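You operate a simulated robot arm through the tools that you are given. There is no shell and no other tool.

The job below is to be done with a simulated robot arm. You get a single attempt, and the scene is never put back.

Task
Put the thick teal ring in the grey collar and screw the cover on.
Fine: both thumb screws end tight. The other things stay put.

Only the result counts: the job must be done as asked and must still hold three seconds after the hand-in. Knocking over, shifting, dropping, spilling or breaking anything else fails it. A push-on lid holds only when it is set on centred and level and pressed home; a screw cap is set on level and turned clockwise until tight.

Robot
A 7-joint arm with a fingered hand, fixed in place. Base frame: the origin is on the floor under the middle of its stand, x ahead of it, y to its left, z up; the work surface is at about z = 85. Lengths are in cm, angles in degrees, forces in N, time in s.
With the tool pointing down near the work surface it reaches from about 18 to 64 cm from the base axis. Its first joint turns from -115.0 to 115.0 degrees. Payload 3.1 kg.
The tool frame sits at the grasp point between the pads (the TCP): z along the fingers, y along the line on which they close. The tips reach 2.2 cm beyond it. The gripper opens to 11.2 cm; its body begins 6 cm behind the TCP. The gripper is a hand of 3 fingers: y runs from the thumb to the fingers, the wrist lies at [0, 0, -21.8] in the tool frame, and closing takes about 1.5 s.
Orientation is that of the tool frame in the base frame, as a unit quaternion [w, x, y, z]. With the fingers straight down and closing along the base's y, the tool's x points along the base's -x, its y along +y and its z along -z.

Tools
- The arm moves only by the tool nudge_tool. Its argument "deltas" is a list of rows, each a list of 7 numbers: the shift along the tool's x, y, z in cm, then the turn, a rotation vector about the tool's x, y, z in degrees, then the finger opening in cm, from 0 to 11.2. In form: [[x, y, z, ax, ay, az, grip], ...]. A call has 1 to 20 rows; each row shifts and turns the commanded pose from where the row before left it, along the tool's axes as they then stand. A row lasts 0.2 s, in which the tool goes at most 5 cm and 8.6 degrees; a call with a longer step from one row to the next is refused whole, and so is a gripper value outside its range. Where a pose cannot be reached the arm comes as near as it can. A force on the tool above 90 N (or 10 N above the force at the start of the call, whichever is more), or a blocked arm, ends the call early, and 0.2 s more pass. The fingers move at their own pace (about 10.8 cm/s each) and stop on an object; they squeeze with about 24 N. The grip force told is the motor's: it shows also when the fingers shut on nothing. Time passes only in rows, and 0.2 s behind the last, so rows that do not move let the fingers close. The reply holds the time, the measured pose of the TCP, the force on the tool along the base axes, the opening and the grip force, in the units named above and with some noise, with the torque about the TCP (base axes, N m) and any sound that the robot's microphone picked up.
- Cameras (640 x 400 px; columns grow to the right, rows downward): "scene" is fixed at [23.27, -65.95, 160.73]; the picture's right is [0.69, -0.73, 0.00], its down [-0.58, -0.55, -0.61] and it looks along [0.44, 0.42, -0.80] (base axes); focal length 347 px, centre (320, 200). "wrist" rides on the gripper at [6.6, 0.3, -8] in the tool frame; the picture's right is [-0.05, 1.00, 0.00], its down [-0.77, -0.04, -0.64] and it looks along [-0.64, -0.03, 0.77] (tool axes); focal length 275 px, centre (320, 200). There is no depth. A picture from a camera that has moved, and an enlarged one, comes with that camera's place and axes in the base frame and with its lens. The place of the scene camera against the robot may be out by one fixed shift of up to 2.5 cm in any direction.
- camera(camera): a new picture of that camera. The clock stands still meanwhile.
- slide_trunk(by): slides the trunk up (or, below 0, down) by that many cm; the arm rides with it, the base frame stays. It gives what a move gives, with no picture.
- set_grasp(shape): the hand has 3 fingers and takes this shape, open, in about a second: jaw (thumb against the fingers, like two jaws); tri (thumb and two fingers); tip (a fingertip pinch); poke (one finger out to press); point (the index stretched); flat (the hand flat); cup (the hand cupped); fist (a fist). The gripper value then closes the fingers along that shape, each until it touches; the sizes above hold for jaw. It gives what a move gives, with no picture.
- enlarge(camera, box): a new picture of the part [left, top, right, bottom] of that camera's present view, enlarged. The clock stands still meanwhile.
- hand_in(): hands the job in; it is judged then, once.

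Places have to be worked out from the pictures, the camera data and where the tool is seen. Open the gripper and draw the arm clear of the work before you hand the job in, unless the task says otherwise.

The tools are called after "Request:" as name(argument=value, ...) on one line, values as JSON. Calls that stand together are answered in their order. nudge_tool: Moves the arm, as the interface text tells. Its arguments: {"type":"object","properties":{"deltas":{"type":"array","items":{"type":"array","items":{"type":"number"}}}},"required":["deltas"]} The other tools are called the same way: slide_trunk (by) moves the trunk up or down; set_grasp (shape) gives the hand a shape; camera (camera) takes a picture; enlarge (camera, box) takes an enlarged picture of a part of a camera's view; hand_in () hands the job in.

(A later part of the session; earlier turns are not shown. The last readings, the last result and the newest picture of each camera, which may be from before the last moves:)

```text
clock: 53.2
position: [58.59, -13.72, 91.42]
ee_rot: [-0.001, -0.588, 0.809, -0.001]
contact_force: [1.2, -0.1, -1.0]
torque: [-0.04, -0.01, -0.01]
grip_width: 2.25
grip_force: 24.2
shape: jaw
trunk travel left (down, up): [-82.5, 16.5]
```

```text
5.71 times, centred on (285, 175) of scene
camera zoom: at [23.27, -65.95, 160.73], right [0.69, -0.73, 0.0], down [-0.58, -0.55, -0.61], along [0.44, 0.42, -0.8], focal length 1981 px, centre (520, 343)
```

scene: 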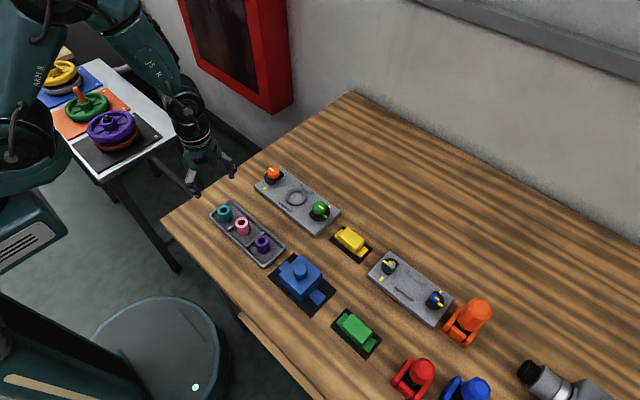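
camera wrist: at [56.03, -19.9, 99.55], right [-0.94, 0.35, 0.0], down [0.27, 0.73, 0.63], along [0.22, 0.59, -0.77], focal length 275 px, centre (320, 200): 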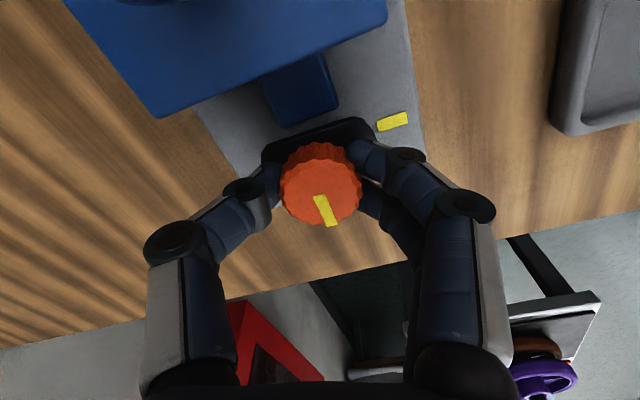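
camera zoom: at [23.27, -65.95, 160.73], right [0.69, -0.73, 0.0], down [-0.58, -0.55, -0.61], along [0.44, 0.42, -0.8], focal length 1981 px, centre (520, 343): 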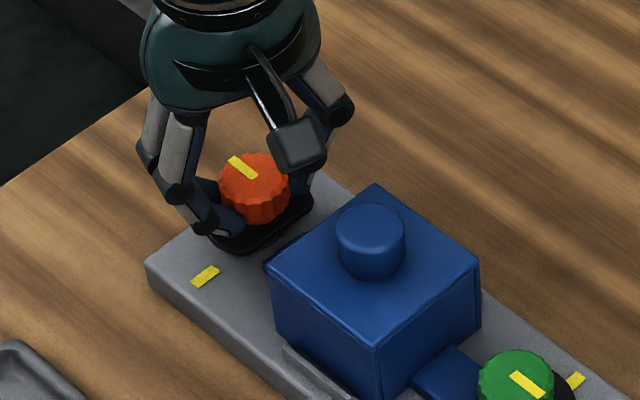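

The knob is gripped. I turn clockwise 32° and watch torque and the picture.

Request:
nudge_tool(deltas=[[0, 0, 0, 0, 0, 8, 1.8], [0, 0, 0, 0, 0, 8, 1.8], [0, 0, 0, 0, 0, 8, 1.8], [0, 0, 0, 0, 0, 8, 1.8], [0, 0, 0, 0, 0, 0, 1.8]])

Request:
camera(camera="wrist")

Request:
enlarge(camera="scene", box=[240, 140, 330, 210])

```text
clock: 54.4
position: [58.44, -13.74, 91.32]
ee_rot: [0.0, -0.342, 0.94, -0.002]
contact_force: [3.7, 2.2, -3.2]
torque: [0.05, -0.03, 0.03]
grip_width: 2.24
grip_force: 23.8
shape: jaw
trunk travel left (down, up): [-82.5, 16.5]
```

```text
taken
camera wrist: at [53.06, -17.73, 99.51], right [-0.61, 0.8, 0.0], down [0.61, 0.47, 0.63], along [0.51, 0.38, -0.77], focal length 275 px, centre (320, 200)
```

wrist: 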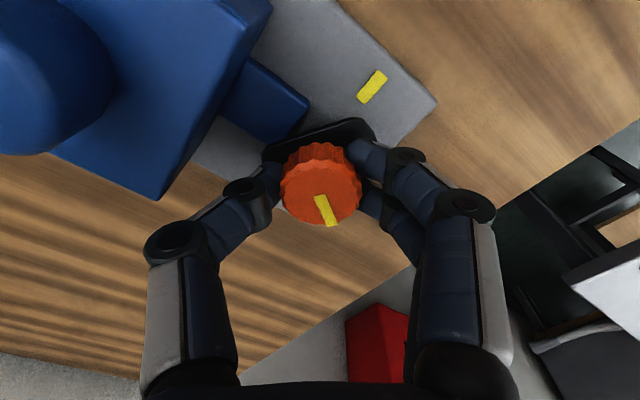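

```text
5.71 times, centred on (285, 175) of scene
camera zoom: at [23.27, -65.95, 160.73], right [0.69, -0.73, 0.0], down [-0.58, -0.55, -0.61], along [0.44, 0.42, -0.8], focal length 1981 px, centre (520, 343)
```

zoom: 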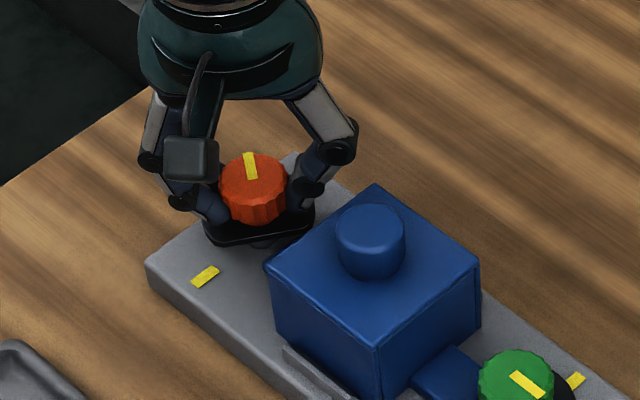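

The knob and cam turn with the hand, with a slight downward pull as the screw travels down. I go on clockwise 64° following it down a little.

Request:
nudge_tool(deltas=[[0, 0, 0.02, 0, 0, 8, 1.8], [0, 0, 0.015, 0, 0, 8, 1.8], [0, 0, 0.015, 0, 0, 8, 1.8], [0, 0, 0.015, 0, 0, 8, 1.8], [0, 0, 0.015, 0, 0, 8, 1.8], [0, 0, 0.015, 0, 0, 8, 1.8], [0, 0, 0.015, 0, 0, 8, 1.8], [0, 0, 0.015, 0, 0, 8, 1.8], [0, 0, 0, 0, 0, 0, 1.8]])

Request:
camera(camera="wrist")

Request:
enlarge(camera="scene", box=[240, 140, 330, 210])

```text
clock: 56.4
position: [58.45, -13.57, 91.13]
ee_rot: [0.001, 0.208, 0.978, -0.002]
contact_force: [1.0, 1.4, -5.2]
torque: [0.07, -0.02, 0.06]
grip_width: 2.2
grip_force: 23.9
shape: jaw
trunk travel left (down, up): [-82.5, 16.5]
```

```text
taken
camera wrist: at [52.39, -10.7, 99.38], right [0.45, 0.89, 0.0], down [0.69, -0.34, 0.64], along [0.57, -0.29, -0.77], focal length 275 px, centre (320, 200)
```

wrist: 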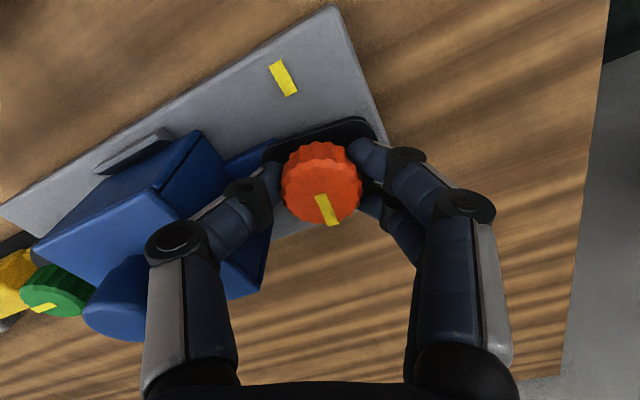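

```text
5.71 times, centred on (285, 175) of scene
camera zoom: at [23.27, -65.95, 160.73], right [0.69, -0.73, 0.0], down [-0.58, -0.55, -0.61], along [0.44, 0.42, -0.8], focal length 1981 px, centre (520, 343)
```

zoom: 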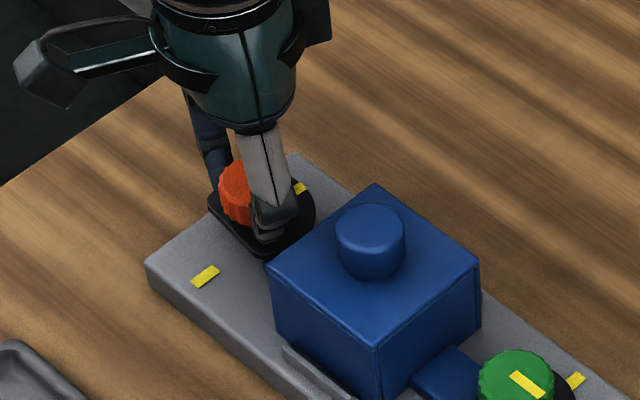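

96° done, cover unmoved. I continue another 64° clockwise.

Request:
nudge_tool(deltas=[[0, 0, 0.03, 0, 0, 8, 1.8], [0, 0, 0.02, 0, 0, 8, 1.8], [0, 0, 0.02, 0, 0, 8, 1.8], [0, 0, 0.02, 0, 0, 8, 1.8], [0, 0, 0.02, 0, 0, 8, 1.8], [0, 0, 0.02, 0, 0, 8, 1.8], [0, 0, 0.02, 0, 0, 8, 1.8], [0, 0, 0.02, 0, 0, 8, 1.8], [0, 0, 0, 0, 0, 0, 1.8]])

Request:
camera(camera="wrist")

Request:
enlarge(camera="scene", box=[240, 140, 330, 210])

```text
clock: 58.4
position: [58.4, -13.59, 91.15]
ee_rot: [0.003, 0.696, 0.719, -0.001]
contact_force: [-1.2, 4.7, -5.2]
torque: [0.09, 0.03, -0.01]
grip_width: 2.2
grip_force: 24.1
shape: jaw
trunk travel left (down, up): [-82.5, 16.5]
```

```text
taken
camera wrist: at [58.41, -7.0, 99.21], right [1.0, -0.01, 0.0], down [-0.01, -0.77, 0.64], along [-0.01, -0.64, -0.77], focal length 275 px, centre (320, 200)
```

wrist: 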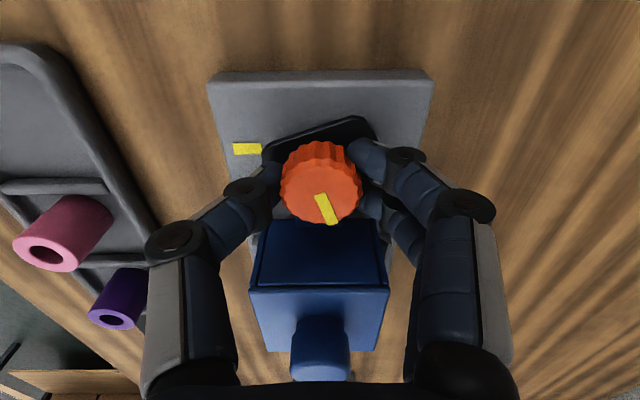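

```text
5.71 times, centred on (285, 175) of scene
camera zoom: at [23.27, -65.95, 160.73], right [0.69, -0.73, 0.0], down [-0.58, -0.55, -0.61], along [0.44, 0.42, -0.8], focal length 1981 px, centre (520, 343)
```

zoom: 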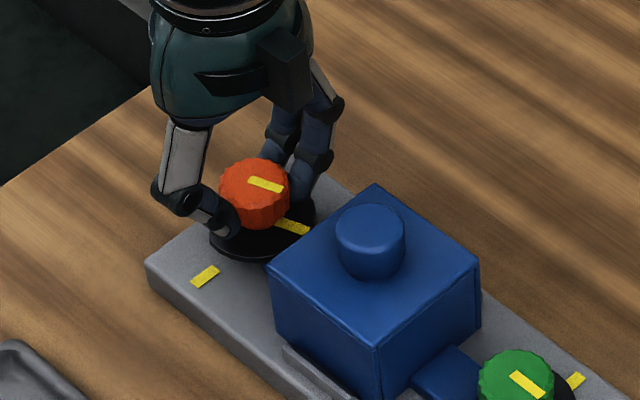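

160° done with no notable torque. I try going past +90° in small steps to see if the wrist has more range.

Request:
nudge_tool(deltas=[[0, 0, 0.02, 0, 0, 7, 1.8], [0, 0, 0.02, 0, 0, 7, 1.8], [0, 0, 0, 0, 0, 0, 1.8]])

```text
clock: 59.2
position: [58.48, -13.52, 91.03]
ee_rot: [0.002, 0.777, 0.63, -0.001]
contact_force: [-0.2, 6.8, -3.8]
torque: [0.08, 0.04, 0.0]
grip_width: 2.2
grip_force: 23.8
shape: jaw
trunk travel left (down, up): [-82.5, 16.5]
```

The wrist goes on (102° now). A small +y side load suggests easing the hand +0.1 cm in y while I keep turning.

Request:
nudge_tool(deltas=[[0.05, 0, 0.02, 0, 0, 7, 1.8], [0.05, 0, 0.02, 0, 0, 7, 1.8], [0, 0, 0.02, 0, 0, 7, 1.8], [0, 0, 0.02, 0, 0, 7, 1.8], [0, 0, 0, 0, 0, 0, 1.8]])

```text
clock: 60.4
position: [58.5, -13.59, 91.02]
ee_rot: [0.003, 0.907, 0.422, 0.0]
contact_force: [0.6, 2.6, 0.0]
torque: [0.05, -0.01, 0.01]
grip_width: 2.22
grip_force: 24.5
shape: jaw
trunk travel left (down, up): [-82.5, 16.5]
```

Now at 130° (202° turned). I continue.

Request:
nudge_tool(deltas=[[0, 0, 0.015, 0, 0, 7, 1.8], [0, 0, 0.015, 0, 0, 7, 1.8], [0, 0, 0.015, 0, 0, 7, 1.8], [0, 0, 0, 0, 0, 0, 1.8]])

Request:
camera(camera="wrist")

Request:
enlarge(camera="scene", box=[240, 140, 330, 210])

```text
clock: 61.4
position: [58.46, -13.6, 90.99]
ee_rot: [0.003, 0.968, 0.251, 0.0]
contact_force: [1.5, 2.9, -2.9]
torque: [0.04, 0.02, 0.02]
grip_width: 2.22
grip_force: 23.7
shape: jaw
trunk travel left (down, up): [-82.5, 16.5]
```

```text
taken
camera wrist: at [64.32, -10.66, 99.06], right [0.44, -0.9, 0.0], down [-0.69, -0.34, 0.64], along [-0.57, -0.29, -0.77], focal length 275 px, centre (320, 200)
```

wrist: 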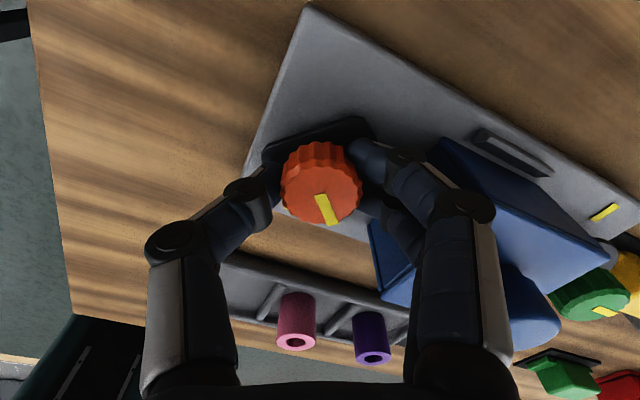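

```text
5.71 times, centred on (285, 175) of scene
camera zoom: at [23.27, -65.95, 160.73], right [0.69, -0.73, 0.0], down [-0.58, -0.55, -0.61], along [0.44, 0.42, -0.8], focal length 1981 px, centre (520, 343)
```

zoom: 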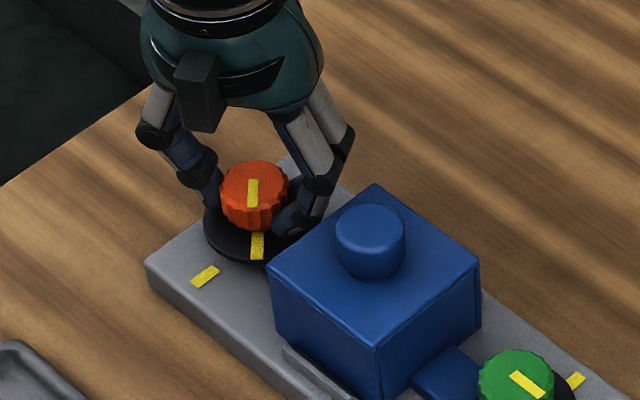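

223° turned; the cam mark still has roughly 45° to go to reach the plate mark. I continue in small calls, watching torque.

Request:
nudge_tool(deltas=[[0, 0, 0.015, 0, 0, 7, 1.8], [0, 0, 0.015, 0, 0, 7, 1.8], [0, 0, 0.015, 0, 0, 7, 1.8], [0, 0, 0, 0, 0, 0, 1.8]])

Request:
enlarge(camera="scene", box=[240, 140, 330, 210])

```text
clock: 62.4
position: [58.54, -13.46, 90.89]
ee_rot: [0.002, 0.998, 0.07, 0.001]
contact_force: [1.6, 2.3, -2.2]
torque: [0.04, -0.02, 0.01]
grip_width: 2.22
grip_force: 24.2
shape: jaw
trunk travel left (down, up): [-82.5, 16.5]
```

```text
5.71 times, centred on (285, 175) of scene
camera zoom: at [23.27, -65.95, 160.73], right [0.69, -0.73, 0.0], down [-0.58, -0.55, -0.61], along [0.44, 0.42, -0.8], focal length 1981 px, centre (520, 343)
```

zoom: 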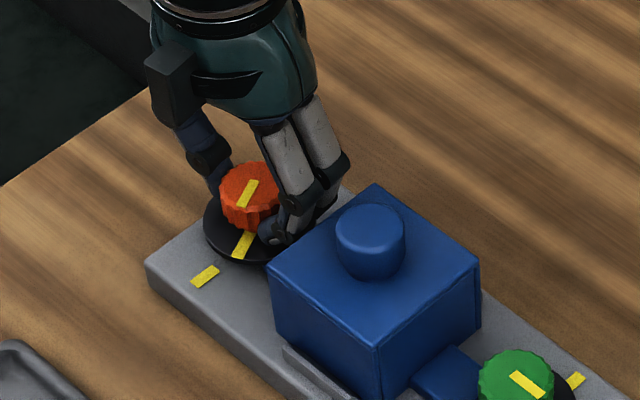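

244° turned and the mark is closing in on the plate mark. I go on 18° with torque watch.

Request:
nudge_tool(deltas=[[0, 0, 0.015, 0, 0, 6, 1.8], [0, 0, 0.015, 0, 0, 6, 1.8], [0, 0, 0.015, 0, 0, 6, 1.8], [0, 0, 0, 0, 0, 0, 1.8]])

Request:
enlarge(camera="scene", box=[240, 140, 330, 210])

```text
clock: 63.4
position: [58.54, -13.64, 90.85]
ee_rot: [0.002, 0.996, -0.087, 0.001]
contact_force: [2.0, 3.3, -1.8]
torque: [0.08, -0.06, 0.02]
grip_width: 2.23
grip_force: 24.0
shape: jaw
trunk travel left (down, up): [-82.5, 16.5]
```

```text
5.71 times, centred on (285, 175) of scene
camera zoom: at [23.27, -65.95, 160.73], right [0.69, -0.73, 0.0], down [-0.58, -0.55, -0.61], along [0.44, 0.42, -0.8], focal length 1981 px, centre (520, 343)
```

zoom: 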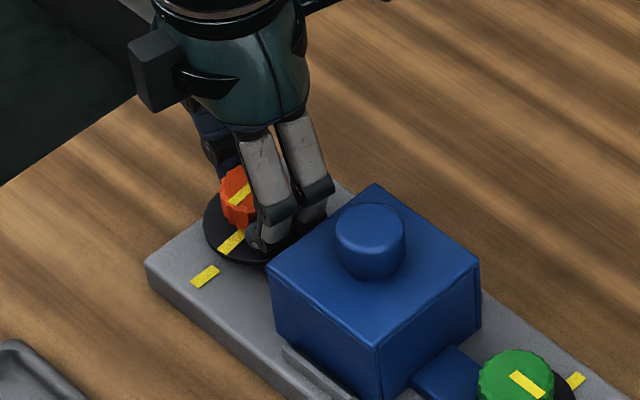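

262° turned, mark nearly in line, still light. I continue 10° more.

Request:
nudge_tool(deltas=[[0, 0, 0.01, 0, 0, 5, 1.8], [0, 0, 0.01, 0, 0, 5, 1.8], [0, 0, 0, 0, 0, 0, 1.8]])

Request:
enlarge(camera="scene", box=[240, 140, 330, 210])

```text
clock: 64.2
position: [58.56, -13.54, 90.81]
ee_rot: [0.003, 0.985, -0.174, 0.0]
contact_force: [3.4, -0.5, -3.0]
torque: [0.0, -0.07, 0.25]
grip_width: 2.23
grip_force: 24.1
shape: jaw
trunk travel left (down, up): [-82.5, 16.5]
```

```text
5.71 times, centred on (285, 175) of scene
camera zoom: at [23.27, -65.95, 160.73], right [0.69, -0.73, 0.0], down [-0.58, -0.55, -0.61], along [0.44, 0.42, -0.8], focal length 1981 px, centre (520, 343)
```

zoom: 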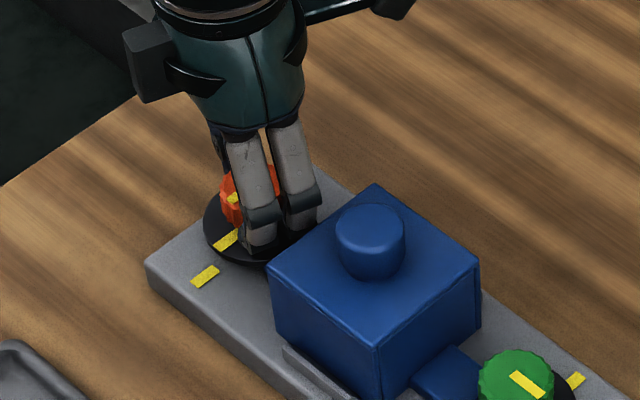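

Torque has risen to 0.25 N·m at 272° with the marks in line — it's biting. I turn a bit further to make it tight.

Request:
nudge_tool(deltas=[[0, 0, 0, 0, 0, 4, 1.8], [0, 0, 0, 0, 0, 4, 1.8], [0, 0, 0, 0, 0, 0, 1.8]])

Request:
enlarge(camera="scene", box=[240, 140, 330, 210])

Request:
camera(camera="wrist")

```text
clock: 65.0
position: [58.66, -13.5, 90.85]
ee_rot: [0.002, 0.97, -0.242, 0.001]
contact_force: [6.9, -1.1, -2.1]
torque: [-0.05, -0.08, 0.72]
grip_width: 2.23
grip_force: 23.9
shape: jaw
trunk travel left (down, up): [-82.5, 16.5]
```

```text
5.71 times, centred on (285, 175) of scene
camera zoom: at [23.27, -65.95, 160.73], right [0.69, -0.73, 0.0], down [-0.58, -0.55, -0.61], along [0.44, 0.42, -0.8], focal length 1981 px, centre (520, 343)
```

zoom: 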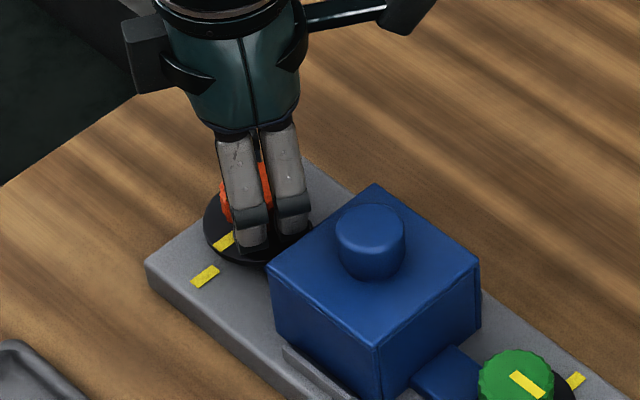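

```text
taken
camera wrist: at [64.17, -17.0, 99.0], right [-0.51, -0.86, 0.0], down [-0.66, 0.4, 0.63], along [-0.55, 0.32, -0.77], focal length 275 px, centre (320, 200)
```

wrist: 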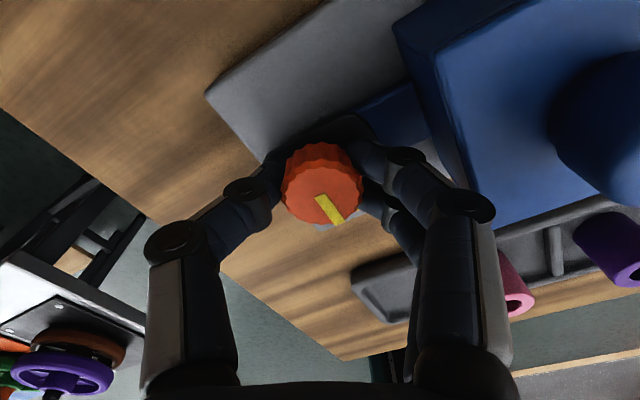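

Torque is 0.72 N·m and the cam has stopped with the marks in line. One more small twist to be sure it's hard against its stop.

Request:
nudge_tool(deltas=[[0, 0, 0, 0, 0, 4, 1.5], [0, 0, 0, 0, 0, 3, 1.5], [0, 0, 0, 0, 0, 0, 1.5]])

Request:
enlarge(camera="wrist", box=[240, 100, 400, 240])

```text
clock: 65.8
position: [58.66, -13.71, 90.72]
ee_rot: [0.002, 0.954, -0.301, 0.001]
contact_force: [13.5, -5.4, -0.5]
torque: [-0.03, -0.21, 0.61]
grip_width: 2.18
grip_force: 24.1
shape: jaw
trunk travel left (down, up): [-82.5, 16.5]
```

```text
2.86 times, centred on (320, 170) of wrist
camera zoom: at [63.81, -17.82, 98.97], right [-0.61, -0.79, 0.0], down [-0.61, 0.47, 0.63], along [-0.5, 0.38, -0.77], focal length 786 px, centre (320, 286)
```

zoom: 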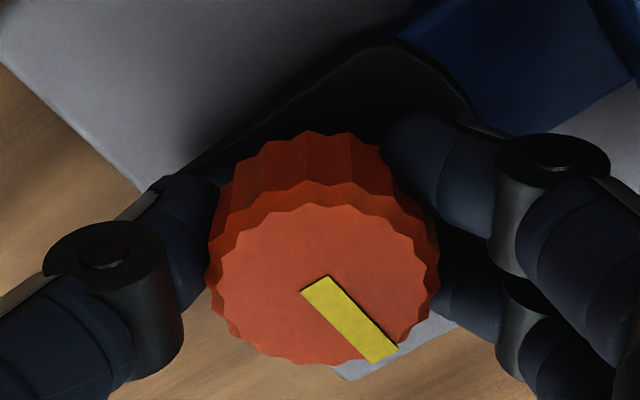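

The fingers now slip on the knob at about 0.6–0.7 N·m, so it's tight. I release, and rise straight up to look.

Request:
nudge_tool(deltas=[[0, 0, 0, 0, 0, 0, 3], [0, 0, 0, 0, 0, 0, 4.5], [0, 0, 0, 0, 0, 0, 5.5], [0, 0, 0, 0, 0, 0, 5.5], [0, 0, -1, 0, 0, 0, 5.5], [0, 0, -2, 0, 0, 0, 5.5], [0, 0, -3, 0, 0, 0, 5.5], [0, 0, -3, 0, 0, 0, 5.5], [0, 0, -3, 0, 0, 0, 5.5], [0, 0, 0, 0, 0, 0, 5.5]])

Request:
camera(camera="wrist")

Request:
enlarge(camera="scene", box=[250, 150, 350, 225])

```text
clock: 68.0
position: [58.31, -13.45, 102.73]
ee_rot: [0.002, 0.954, -0.3, 0.001]
contact_force: [-0.6, -0.4, 0.2]
torque: [0.01, 0.0, 0.0]
grip_width: 5.45
grip_force: 0.0
shape: jaw
trunk travel left (down, up): [-82.5, 16.5]
```

```text
taken
camera wrist: at [63.37, -17.57, 110.97], right [-0.61, -0.79, 0.0], down [-0.61, 0.47, 0.63], along [-0.5, 0.38, -0.77], focal length 275 px, centre (320, 200)
```

wrist: 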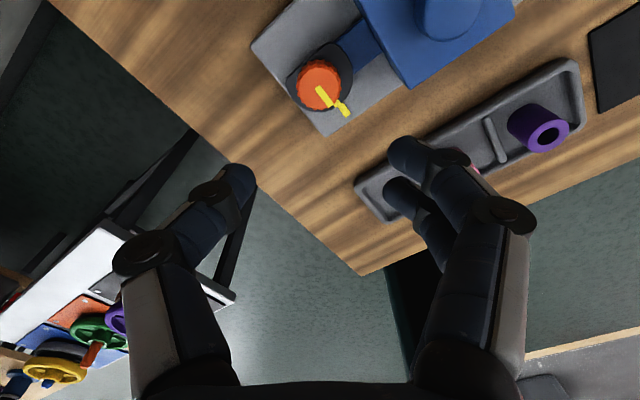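

```text
5.33 times, centred on (300, 188) of scene
camera zoom: at [23.27, -65.95, 160.73], right [0.69, -0.73, 0.0], down [-0.58, -0.55, -0.61], along [0.44, 0.42, -0.8], focal length 1849 px, centre (427, 267)
```

zoom: 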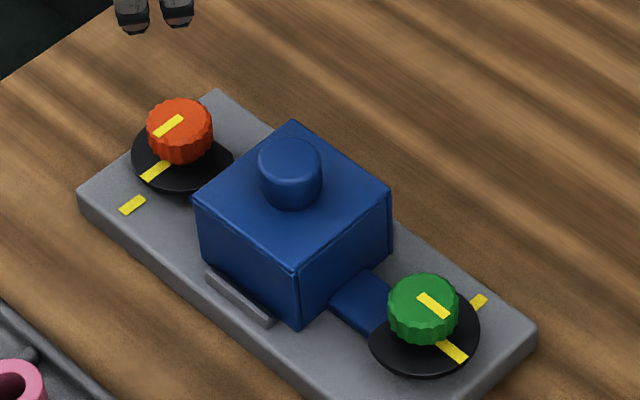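

The orange screw is done: knob, cam and plate marks are all in line. Now I unwind the wrist counter-clockwise at this safe height before going to the green knob.

Request:
nudge_tool(deltas=[[0, 0, 0, 0, 0, -8.5, 5.5], [0, 0, 0, 0, 0, -8.5, 5.5], [0, 0, 0, 0, 0, -8.5, 5.5], [0, 0, 0, 0, 0, -8.5, 5.5], [0, 0, 0, 0, 0, -8.5, 5.5], [0, 0, 0, 0, 0, -8.5, 5.5], [0, 0, 0, 0, 0, -8.5, 5.5], [0, 0, 0, 0, 0, -8.5, 5.5], [0, 0, 0, 0, 0, -8.5, 5.5], [0, 0, 0, 0, 0, -8.5, 5.5], [0, 0, 0, 0, 0, -8.5, 5.5], [0, 0, 0, 0, 0, -8.5, 5.5], [0, 0, 0, 0, 0, -8.5, 5.5], [0, 0, 0, 0, 0, -8.5, 5.5], [0, 0, 0, 0, 0, -8.5, 5.5], [0, 0, 0, 0, 0, -8.5, 5.5], [0, 0, 0, 0, 0, -8.5, 5.5], [0, 0, 0, 0, 0, -8.5, 5.5], [0, 0, 0, 0, 0, -8.5, 5.5], [0, 0, 0, 0, 0, 0, 5.5]])

```text
clock: 72.2
position: [58.42, -13.53, 102.94]
ee_rot: [0.001, 0.45, 0.893, -0.001]
contact_force: [0.0, -0.1, -0.4]
torque: [0.01, -0.01, -0.01]
grip_width: 5.43
grip_force: 0.0
shape: jaw
trunk travel left (down, up): [-82.5, 16.5]
```

At about 53° now. I turn to 0° and move along -y to above the green knob at about (58.5, -30.7), checking whether that place is reachable.

Request:
nudge_tool(deltas=[[0, 0, 0, 0, 0, -8.5, 5.5], [0, 0, 0, 0, 0, -8.5, 5.5], [0, 0, 0, 0, 0, -8.5, 5.5], [0, 0, 0, 0, 0, -8.5, 5.5], [0, 0, 0, 0, 0, -8.5, 5.5], [0, 0, 0, 0, 0, -8.5, 5.5], [0, 0, 0, 0, 0, -2.5, 5.5], [0, -3.44, 0, 0, 0, 0, 5.5], [0, -3.44, 0, 0, 0, 0, 5.5], [0, -3.44, 0, 0, 0, 0, 5.5], [0, -3.44, 0, 0, 0, 0, 5.5], [0, -3.44, 0, 0, 0, 0, 5.5], [0, 0, 0, 0, 0, 0, 5.5]])

Request:
camera(camera="wrist")

Request:
enlarge(camera="wrist", box=[240, 20, 400, 145])

```text
clock: 75.0
position: [58.38, -30.71, 103.02]
ee_rot: [0.0, 0.0, 1.0, -0.002]
contact_force: [-0.1, -1.1, 0.5]
torque: [0.01, -0.01, 0.01]
grip_width: 5.46
grip_force: 0.1
shape: jaw
trunk travel left (down, up): [-82.5, 16.5]
```

```text
taken
camera wrist: at [51.65, -30.48, 111.2], right [0.05, 1.0, 0.0], down [0.77, -0.03, 0.64], along [0.64, -0.03, -0.77], focal length 275 px, centre (320, 200)
```

wrist: 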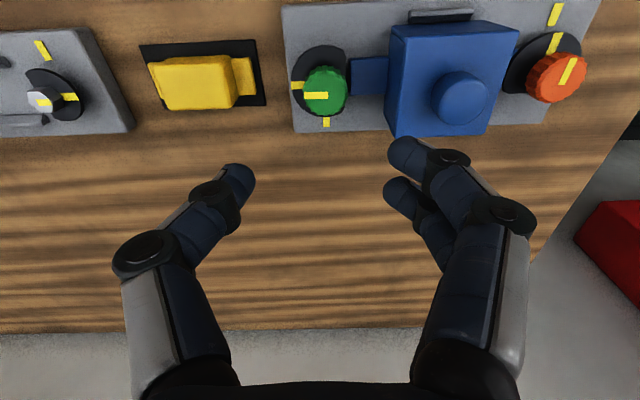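

```text
3.20 times, centred on (320, 82) of wrist
camera zoom: at [51.65, -30.48, 111.2], right [0.05, 1.0, 0.0], down [0.77, -0.03, 0.64], along [0.64, -0.03, -0.77], focal length 881 px, centre (320, 576)
```

zoom: 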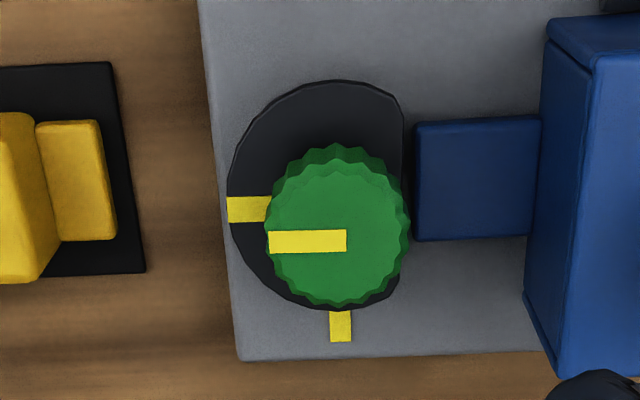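

Reachable here. The green knob's axis is about (58.45, -30.37), i.e. +0.1 x, +0.35 y from the hand. I shift over it, turn to -60°, and come down to z ≈ 95 to test reach.

Request:
nudge_tool(deltas=[[-0.1, 0.35, 0, 0, 0, -8.5, 5.5], [0, 0, 0, 0, 0, -8.5, 5.5], [0, 0, 0, 0, 0, -8.5, 5.5], [0, 0, 0, 0, 0, -8.5, 5.5], [0, 0, 0, 0, 0, -8.5, 5.5], [0, 0, 0, 0, 0, -8.5, 5.5], [0, 0, 0, 0, 0, -7, 5.5], [0, 0, 2, 0, 0, 0, 5.5], [0, 0, 2, 0, 0, 0, 5.5], [0, 0, 2, 0, 0, 0, 5.5], [0, 0, 2, 0, 0, 0, 5.5], [0, 0, 0, 0, 0, 0, 5.5]])

Request:
camera(camera="wrist")

Request:
enlarge(camera="scene", box=[280, 150, 380, 225])

```text
clock: 77.6
position: [56.98, -29.81, 95.61]
ee_rot: [-0.001, -0.485, 0.875, -0.002]
contact_force: [-0.2, 0.2, -0.1]
torque: [0.0, -0.02, 0.02]
grip_width: 5.46
grip_force: 0.1
shape: jaw
out of reach, approached as far as the arm can: row 7, 10
trunk travel left (down, up): [-82.5, 16.5]
```

```text
taken
camera wrist: at [53.16, -35.26, 103.74], right [-0.82, 0.57, 0.0], down [0.44, 0.64, 0.63], along [0.36, 0.52, -0.77], focal length 275 px, centre (320, 200)
```

wrist: 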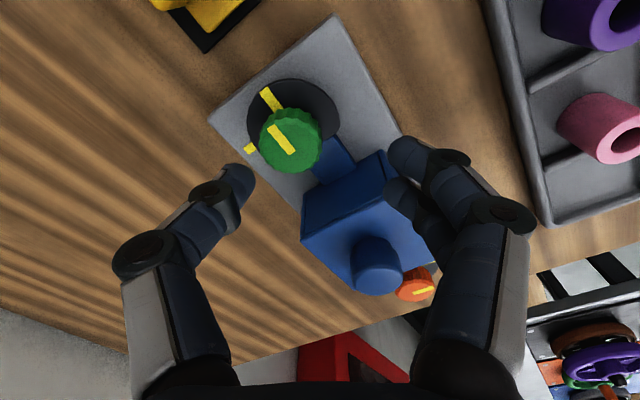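

```text
5.33 times, centred on (330, 188) of scene
camera zoom: at [23.27, -65.95, 160.73], right [0.69, -0.73, 0.0], down [-0.58, -0.55, -0.61], along [0.44, 0.42, -0.8], focal length 1849 px, centre (267, 267)
```

zoom: 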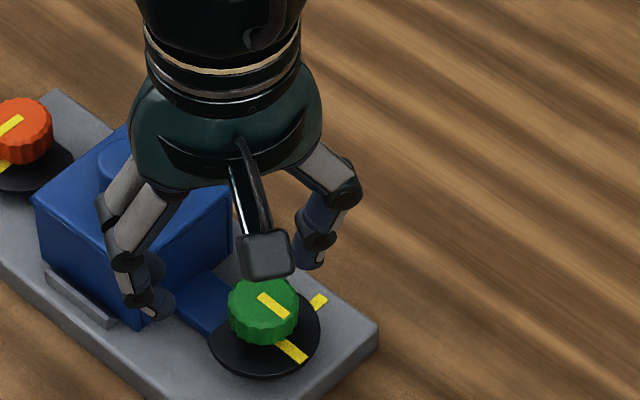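

Too far at this height: the arm stopped at radius 64.3, and -58° is the wrist's limit here. The shoulder is higher than ideal, so I'll raise the hand to z ≈ 110 and then slide the trunk down 12 cm to gain reach at knob height.

Request:
nudge_tool(deltas=[[0, 0, -3, 0, 0, 0, 5.5], [0, 0, -3.5, 0, 0, 0, 5.5], [0, 0, -4, 0, 0, 4, 5.5], [0, 0, -4, 0, 0, 4, 5.5], [0, 0, 0, 0, 0, 0, 5.5]])

Request:
camera(camera="scene")

```text
clock: 78.8
position: [57.0, -29.64, 110.11]
ee_rot: [-0.001, -0.422, 0.906, -0.003]
contact_force: [-0.6, -0.4, -0.6]
torque: [0.01, 0.03, 0.02]
grip_width: 5.44
grip_force: 0.1
shape: jaw
trunk travel left (down, up): [-82.5, 16.5]
```

```text
taken
```

scene: 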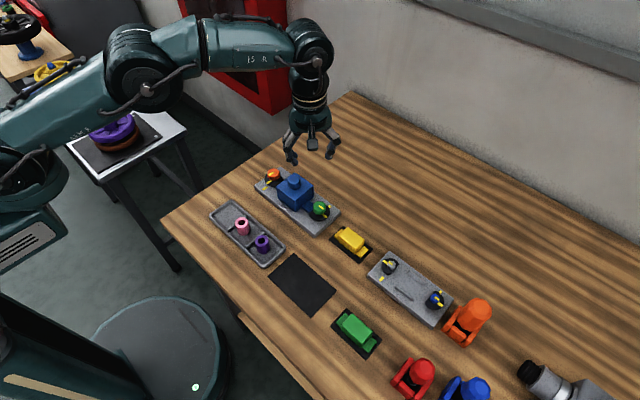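

The arm is clear of everything on its way. I slide the trunk down in two stages.

Request:
slide_trunk(by=-6)

```text
clock: 79.8
position: [56.95, -29.65, 104.03]
ee_rot: [0.0, -0.422, 0.907, -0.003]
contact_force: [-0.1, 0.0, 0.8]
torque: [0.02, -0.01, 0.01]
grip_width: 5.45
grip_force: 0.0
shape: jaw
trunk travel left (down, up): [-76.5, 22.5]
```

The slide behaves as expected (z 104 now). Another 6 cm down.

Request:
slide_trunk(by=-6)

Request:
camera(camera="wrist")

Request:
camera(camera="scene")

```text
clock: 80.8
position: [56.97, -29.64, 98.02]
ee_rot: [0.0, -0.422, 0.906, -0.002]
contact_force: [0.5, -0.4, -0.2]
torque: [0.03, 0.0, 0.0]
grip_width: 5.43
grip_force: 0.0
shape: jaw
trunk travel left (down, up): [-70.5, 28.5]
```

```text
taken
camera wrist: at [52.36, -34.54, 106.24], right [-0.74, 0.68, 0.0], down [0.52, 0.57, 0.63], along [0.43, 0.46, -0.77], focal length 275 px, centre (320, 200)
```

wrist: 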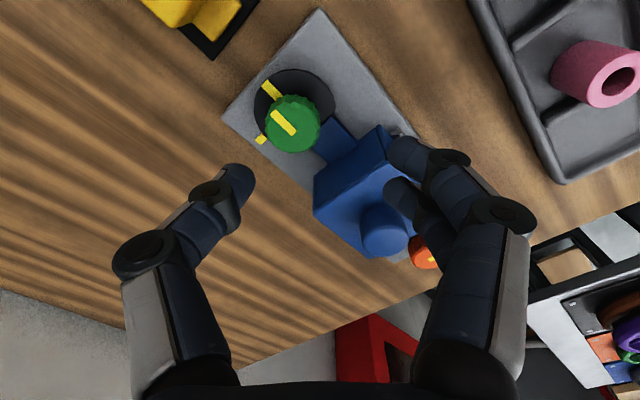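

```text
taken
```

scene: 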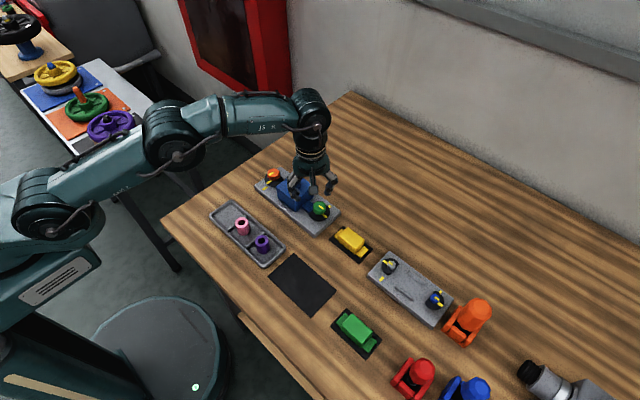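

I move over the green knob axis (+1.48 x, -0.73 y) at this height and check the view.

Request:
nudge_tool(deltas=[[-0.2, -0.8, 0, 0, 0, 0, 5.5], [-0.19, -0.8, 0, 0, 0, 0, 5.5], [0, 0, 1, 0, 0, 0, 5.5], [0, 0, 0, 0, 0, 0, 5.5]])

Request:
camera(camera="wrist")

Request:
enlarge(camera="wrist", box=[240, 50, 400, 190])

```text
clock: 81.8
position: [58.06, -30.11, 97.05]
ee_rot: [-0.001, -0.422, 0.907, -0.002]
contact_force: [-0.3, -0.5, -0.2]
torque: [0.0, -0.03, -0.02]
grip_width: 5.41
grip_force: 0.1
shape: jaw
out of reach, approached as far as the arm can: row 2
trunk travel left (down, up): [-70.5, 28.5]
```

```text
taken
camera wrist: at [53.45, -35.03, 105.26], right [-0.74, 0.68, 0.0], down [0.52, 0.57, 0.63], along [0.43, 0.46, -0.77], focal length 275 px, centre (320, 200)
```

wrist: 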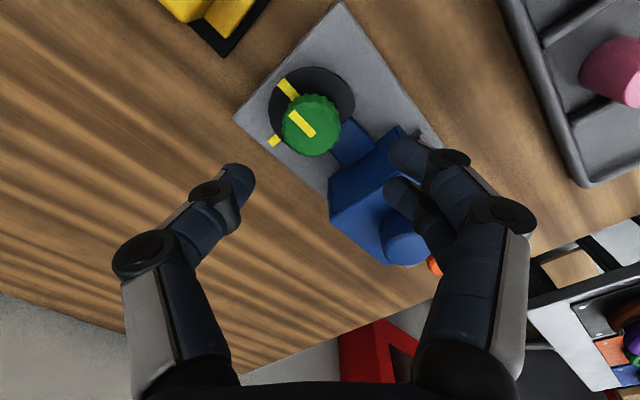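

```text
2.86 times, centred on (320, 120) of wrist
camera zoom: at [53.45, -35.03, 105.26], right [-0.74, 0.68, 0.0], down [0.52, 0.57, 0.63], along [0.43, 0.46, -0.77], focal length 786 px, centre (320, 429)
```

zoom: 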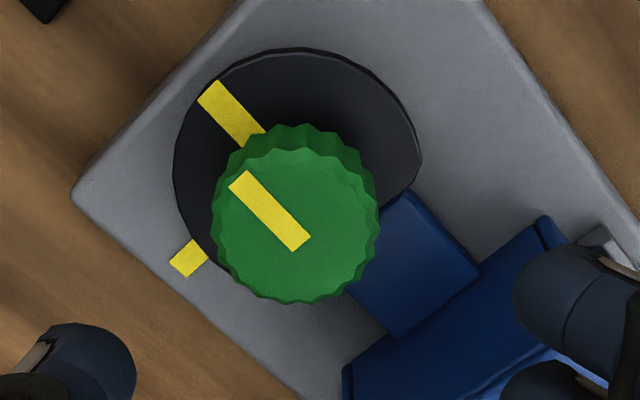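

The reach limit depends on height (best about 10 cm lower relative to the trunk), so lowering first will help. By the picture the knob is at tool (-0.05, -0.47); I lower 2.3 cm, then shift over.

Request:
nudge_tool(deltas=[[0, 0, 1.0, 0, 0, 0, 5.5], [0, 0, 1.3, 0, 0, 0, 5.5], [0, -0.25, 0, 0, 0, 0, 5.5], [-0.05, -0.22, 0, 0, 0, 0, 5.5], [0, 0, 0, 0, 0, 0, 5.5]])

Request:
camera(camera="wrist")

Request:
enlarge(camera="wrist", box=[240, 70, 400, 210])

Request:
enlarge(camera="scene", box=[270, 150, 370, 225])

```text
clock: 83.0
position: [58.34, -30.5, 94.83]
ee_rot: [-0.001, -0.423, 0.906, -0.002]
contact_force: [-0.5, 0.5, -0.1]
torque: [0.0, -0.02, -0.02]
grip_width: 5.45
grip_force: 0.1
shape: jaw
trunk travel left (down, up): [-70.5, 28.5]
```

```text
taken
camera wrist: at [53.81, -35.32, 102.99], right [-0.74, 0.68, 0.0], down [0.52, 0.57, 0.63], along [0.43, 0.46, -0.77], focal length 275 px, centre (320, 200)
```

wrist: 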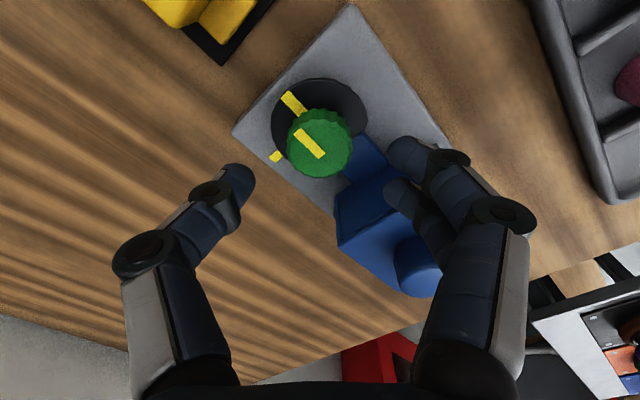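

```text
2.86 times, centred on (320, 140) of wrist
camera zoom: at [53.81, -35.32, 102.99], right [-0.74, 0.68, 0.0], down [0.52, 0.57, 0.63], along [0.43, 0.46, -0.77], focal length 786 px, centre (320, 371)
```

zoom: 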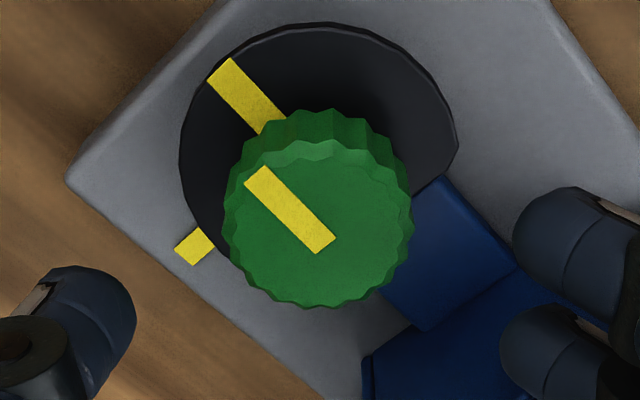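

```text
5.33 times, centred on (320, 188) of scene
camera zoom: at [23.27, -65.95, 160.73], right [0.69, -0.73, 0.0], down [-0.58, -0.55, -0.61], along [0.44, 0.42, -0.8], focal length 1849 px, centre (320, 267)
```

zoom: 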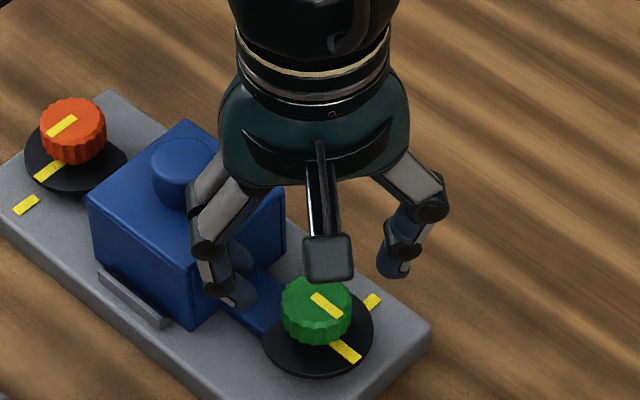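

Aligned to within 1 mm and within reach now. I lower to z ≈ 91.3 with a 5 cm opening and close on the green knob.

Request:
nudge_tool(deltas=[[-0.05, 0, 0.8, 0, 0, 0, 5.0], [0, 0, 0.9, 0, 0, 0, 5.0], [0, 0, 0.9, 0, 0, 0, 5.0], [0, 0, 0.9, 0, 0, 0, 5.0], [0, 0, 0, 0, 0, 0, 5.0]])

Request:
camera(camera="wrist")

Request:
enlarge(camera="scene", box=[270, 150, 370, 225])

```text
clock: 84.2
position: [58.48, -30.35, 91.21]
ee_rot: [-0.001, -0.423, 0.906, -0.002]
contact_force: [-0.8, -0.5, 0.3]
torque: [0.01, -0.02, 0.0]
grip_width: 5.07
grip_force: 0.1
shape: jaw
trunk travel left (down, up): [-70.5, 28.5]
```

```text
taken
camera wrist: at [53.84, -35.3, 99.31], right [-0.74, 0.68, 0.0], down [0.52, 0.57, 0.63], along [0.43, 0.46, -0.77], focal length 275 px, centre (320, 200)
```

wrist: 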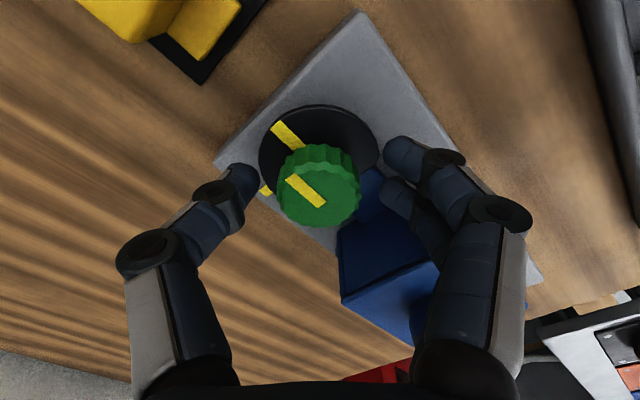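

```text
5.33 times, centred on (320, 188) of scene
camera zoom: at [23.27, -65.95, 160.73], right [0.69, -0.73, 0.0], down [-0.58, -0.55, -0.61], along [0.44, 0.42, -0.8], focal length 1849 px, centre (320, 267)
```

zoom: 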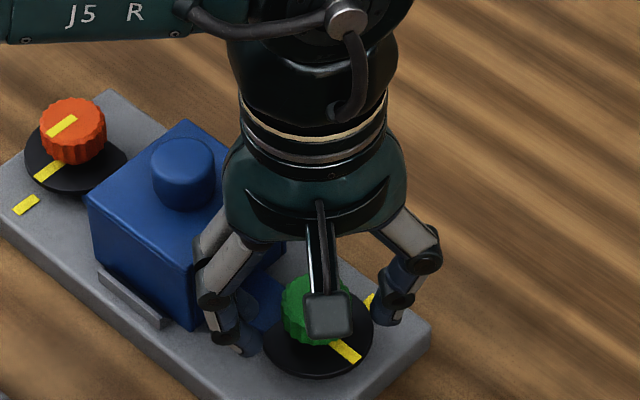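

The fingers straddle the green knob without touching the cover. I close on it.

Request:
nudge_tool(deltas=[[0, 0, 0, 0, 0, 0, 4], [0, 0, 0, 0, 0, 0, 3], [0, 0, 0, 0, 0, 0, 2], [0, 0, 0, 0, 0, 0, 2], [0, 0, 0, 0, 0, 0, 2], [0, 0, 0, 0, 0, 0, 2]])

Request:
camera(camera="wrist")

```text
clock: 85.6
position: [58.46, -30.42, 91.06]
ee_rot: [0.0, -0.422, 0.907, -0.002]
contact_force: [1.8, -1.7, -0.7]
torque: [-0.02, -0.04, 0.0]
grip_width: 2.27
grip_force: 23.8
shape: jaw
trunk travel left (down, up): [-70.5, 28.5]
```

```text
taken
camera wrist: at [53.87, -35.33, 99.29], right [-0.74, 0.68, 0.0], down [0.52, 0.57, 0.63], along [0.43, 0.46, -0.77], focal length 275 px, centre (320, 200)
```

wrist: 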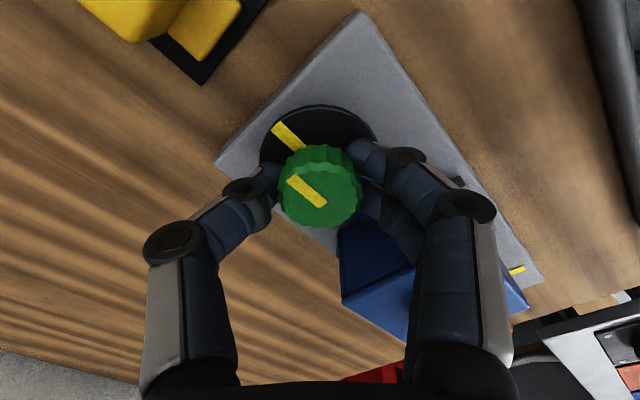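

Gripped at 2.27 cm. I turn clockwise 40°, following it slightly down.

Request:
nudge_tool(deltas=[[0, 0, 0.01, 0, 0, 8, 1.8], [0, 0, 0.015, 0, 0, 8, 1.8], [0, 0, 0.015, 0, 0, 8, 1.8], [0, 0, 0.015, 0, 0, 8, 1.8], [0, 0, 0.015, 0, 0, 8, 1.8], [0, 0, 0, 0, 0, 0, 1.8]])

Request:
enlarge(camera="scene", box=[270, 150, 370, 225])

```text
clock: 87.0
position: [58.57, -30.47, 91.06]
ee_rot: [0.001, -0.086, 0.996, -0.001]
contact_force: [-3.6, 1.1, -7.0]
torque: [0.0, 0.07, 0.04]
grip_width: 2.23
grip_force: 23.5
shape: jaw
trunk travel left (down, up): [-70.5, 28.5]
```

```text
5.33 times, centred on (320, 188) of scene
camera zoom: at [23.27, -65.95, 160.73], right [0.69, -0.73, 0.0], down [-0.58, -0.55, -0.61], along [0.44, 0.42, -0.8], focal length 1849 px, centre (320, 267)
```

zoom: 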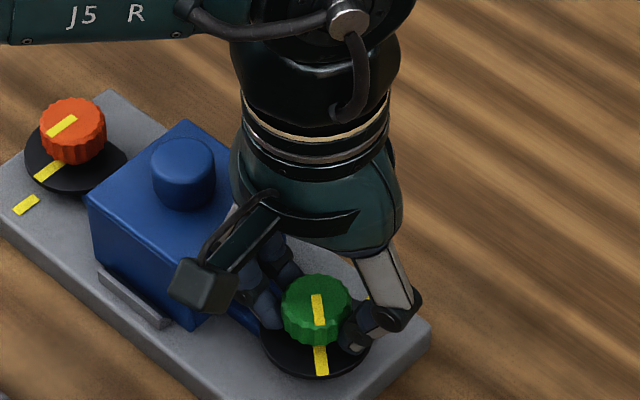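

The cam follows. I continue clockwise by 56° with a bit more downward following.

Request:
nudge_tool(deltas=[[0, 0, 0.05, 0, 0, 8, 1.8], [0, 0, 0.02, 0, 0, 8, 1.8], [0, 0, 0.02, 0, 0, 8, 1.8], [0, 0, 0.02, 0, 0, 8, 1.8], [0, 0, 0.02, 0, 0, 8, 1.8], [0, 0, 0.02, 0, 0, 8, 1.8], [0, 0, 0.02, 0, 0, 8, 1.8], [0, 0, 0, 0, 0, 0, 1.8]])

Request:
enlarge(camera="scene", box=[270, 150, 370, 225])

Request:
camera(camera="wrist")

```text
clock: 88.8
position: [58.46, -30.39, 91.05]
ee_rot: [0.002, 0.391, 0.92, -0.002]
contact_force: [-3.0, -1.4, -4.1]
torque: [-0.02, 0.05, 0.0]
grip_width: 2.26
grip_force: 24.4
shape: jaw
trunk travel left (down, up): [-70.5, 28.5]
```

```text
5.33 times, centred on (320, 188) of scene
camera zoom: at [23.27, -65.95, 160.73], right [0.69, -0.73, 0.0], down [-0.58, -0.55, -0.61], along [0.44, 0.42, -0.8], focal length 1849 px, centre (320, 267)
```

zoom: 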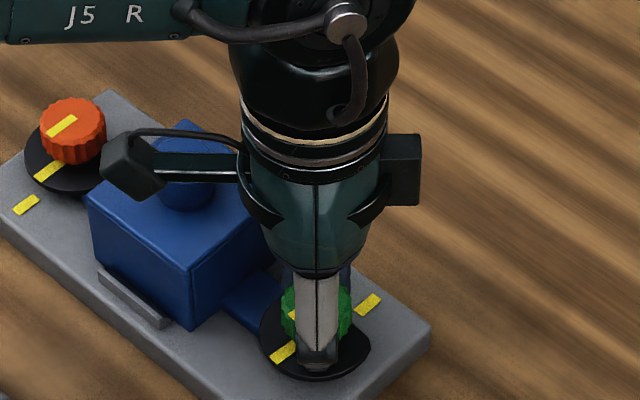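

```text
taken
camera wrist: at [53.98, -25.48, 99.09], right [0.75, 0.66, 0.0], down [0.51, -0.58, 0.64], along [0.42, -0.48, -0.77], focal length 275 px, centre (320, 200)
```

wrist: 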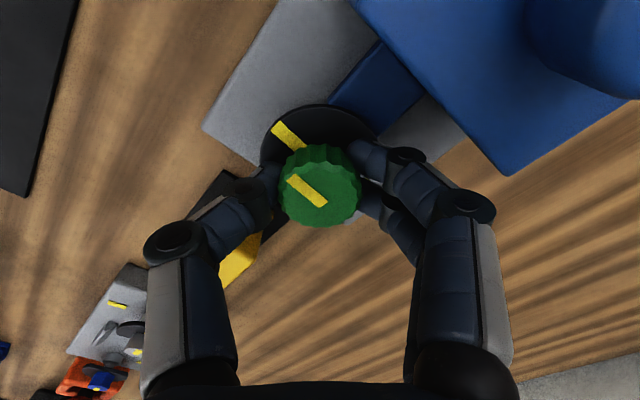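

96° turned and all clear. Another 64°.

Request:
nudge_tool(deltas=[[0, 0, 0.03, 0, 0, 8, 1.8], [0, 0, 0.02, 0, 0, 8, 1.8], [0, 0, 0.02, 0, 0, 8, 1.8], [0, 0, 0.02, 0, 0, 8, 1.8], [0, 0, 0.02, 0, 0, 8, 1.8], [0, 0, 0.02, 0, 0, 8, 1.8], [0, 0, 0.02, 0, 0, 8, 1.8], [0, 0, 0.02, 0, 0, 8, 1.8], [0, 0, 0, 0, 0, 0, 1.8]])

Request:
enlarge(camera="scene", box=[270, 150, 370, 225])

Request:
camera(camera="wrist")

```text
clock: 90.8
position: [58.55, -30.37, 90.73]
ee_rot: [0.002, 0.82, 0.573, -0.001]
contact_force: [-1.7, -0.7, -3.5]
torque: [0.01, 0.04, 0.05]
grip_width: 2.22
grip_force: 24.1
shape: jaw
trunk travel left (down, up): [-70.5, 28.5]
```

```text
5.33 times, centred on (320, 188) of scene
camera zoom: at [23.27, -65.95, 160.73], right [0.69, -0.73, 0.0], down [-0.58, -0.55, -0.61], along [0.44, 0.42, -0.8], focal length 1849 px, centre (320, 267)
```

zoom: 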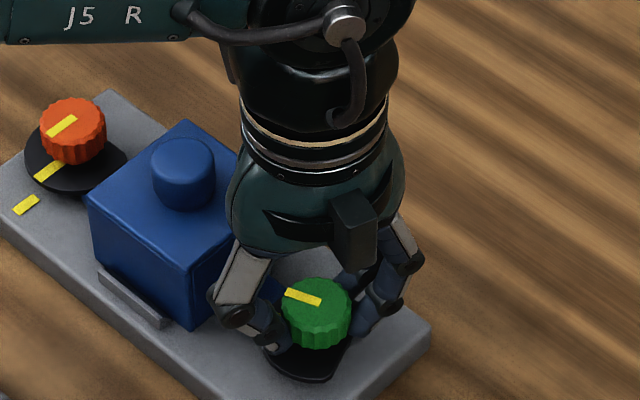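

```text
taken
camera wrist: at [60.92, -24.33, 98.95], right [0.92, -0.39, 0.0], down [-0.3, -0.71, 0.64], along [-0.24, -0.59, -0.77], focal length 275 px, centre (320, 200)
```

wrist: 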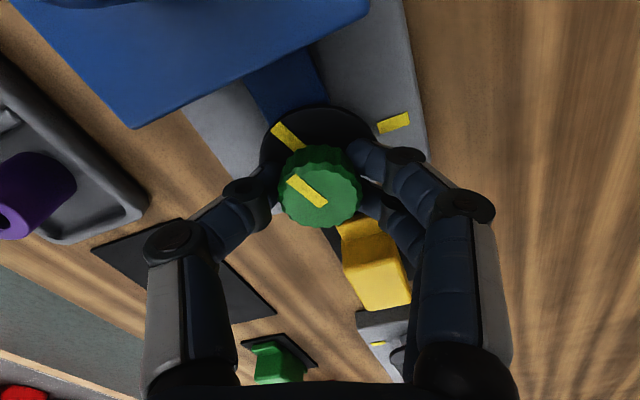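

160° turned; the cam is now swinging over the tab. Another 56°.

Request:
nudge_tool(deltas=[[0, 0, 0.02, 0, 0, 8, 1.8], [0, 0, 0.015, 0, 0, 8, 1.8], [0, 0, 0.015, 0, 0, 8, 1.8], [0, 0, 0.015, 0, 0, 8, 1.8], [0, 0, 0.015, 0, 0, 8, 1.8], [0, 0, 0.015, 0, 0, 8, 1.8], [0, 0, 0.015, 0, 0, 8, 1.8], [0, 0, 0, 0, 0, 0, 1.8]])

Request:
enlarge(camera="scene", box=[270, 150, 370, 225])

```text
clock: 92.6
position: [58.56, -30.38, 90.75]
ee_rot: [0.002, 0.993, 0.12, 0.0]
contact_force: [-2.2, -0.2, -7.1]
torque: [0.03, 0.08, 0.02]
grip_width: 2.21
grip_force: 23.8
shape: jaw
trunk travel left (down, up): [-70.5, 28.5]
```

```text
5.33 times, centred on (320, 188) of scene
camera zoom: at [23.27, -65.95, 160.73], right [0.69, -0.73, 0.0], down [-0.58, -0.55, -0.61], along [0.44, 0.42, -0.8], focal length 1849 px, centre (320, 267)
```

zoom: 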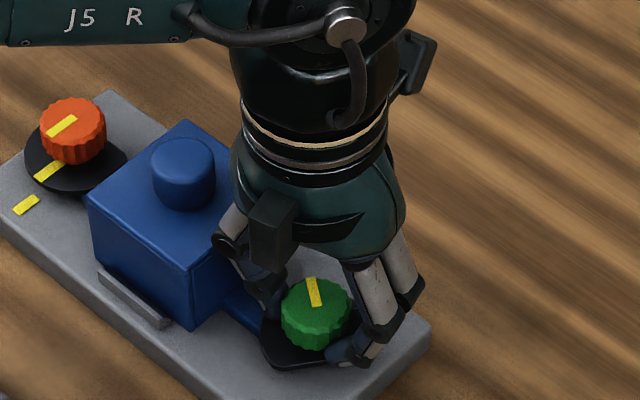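

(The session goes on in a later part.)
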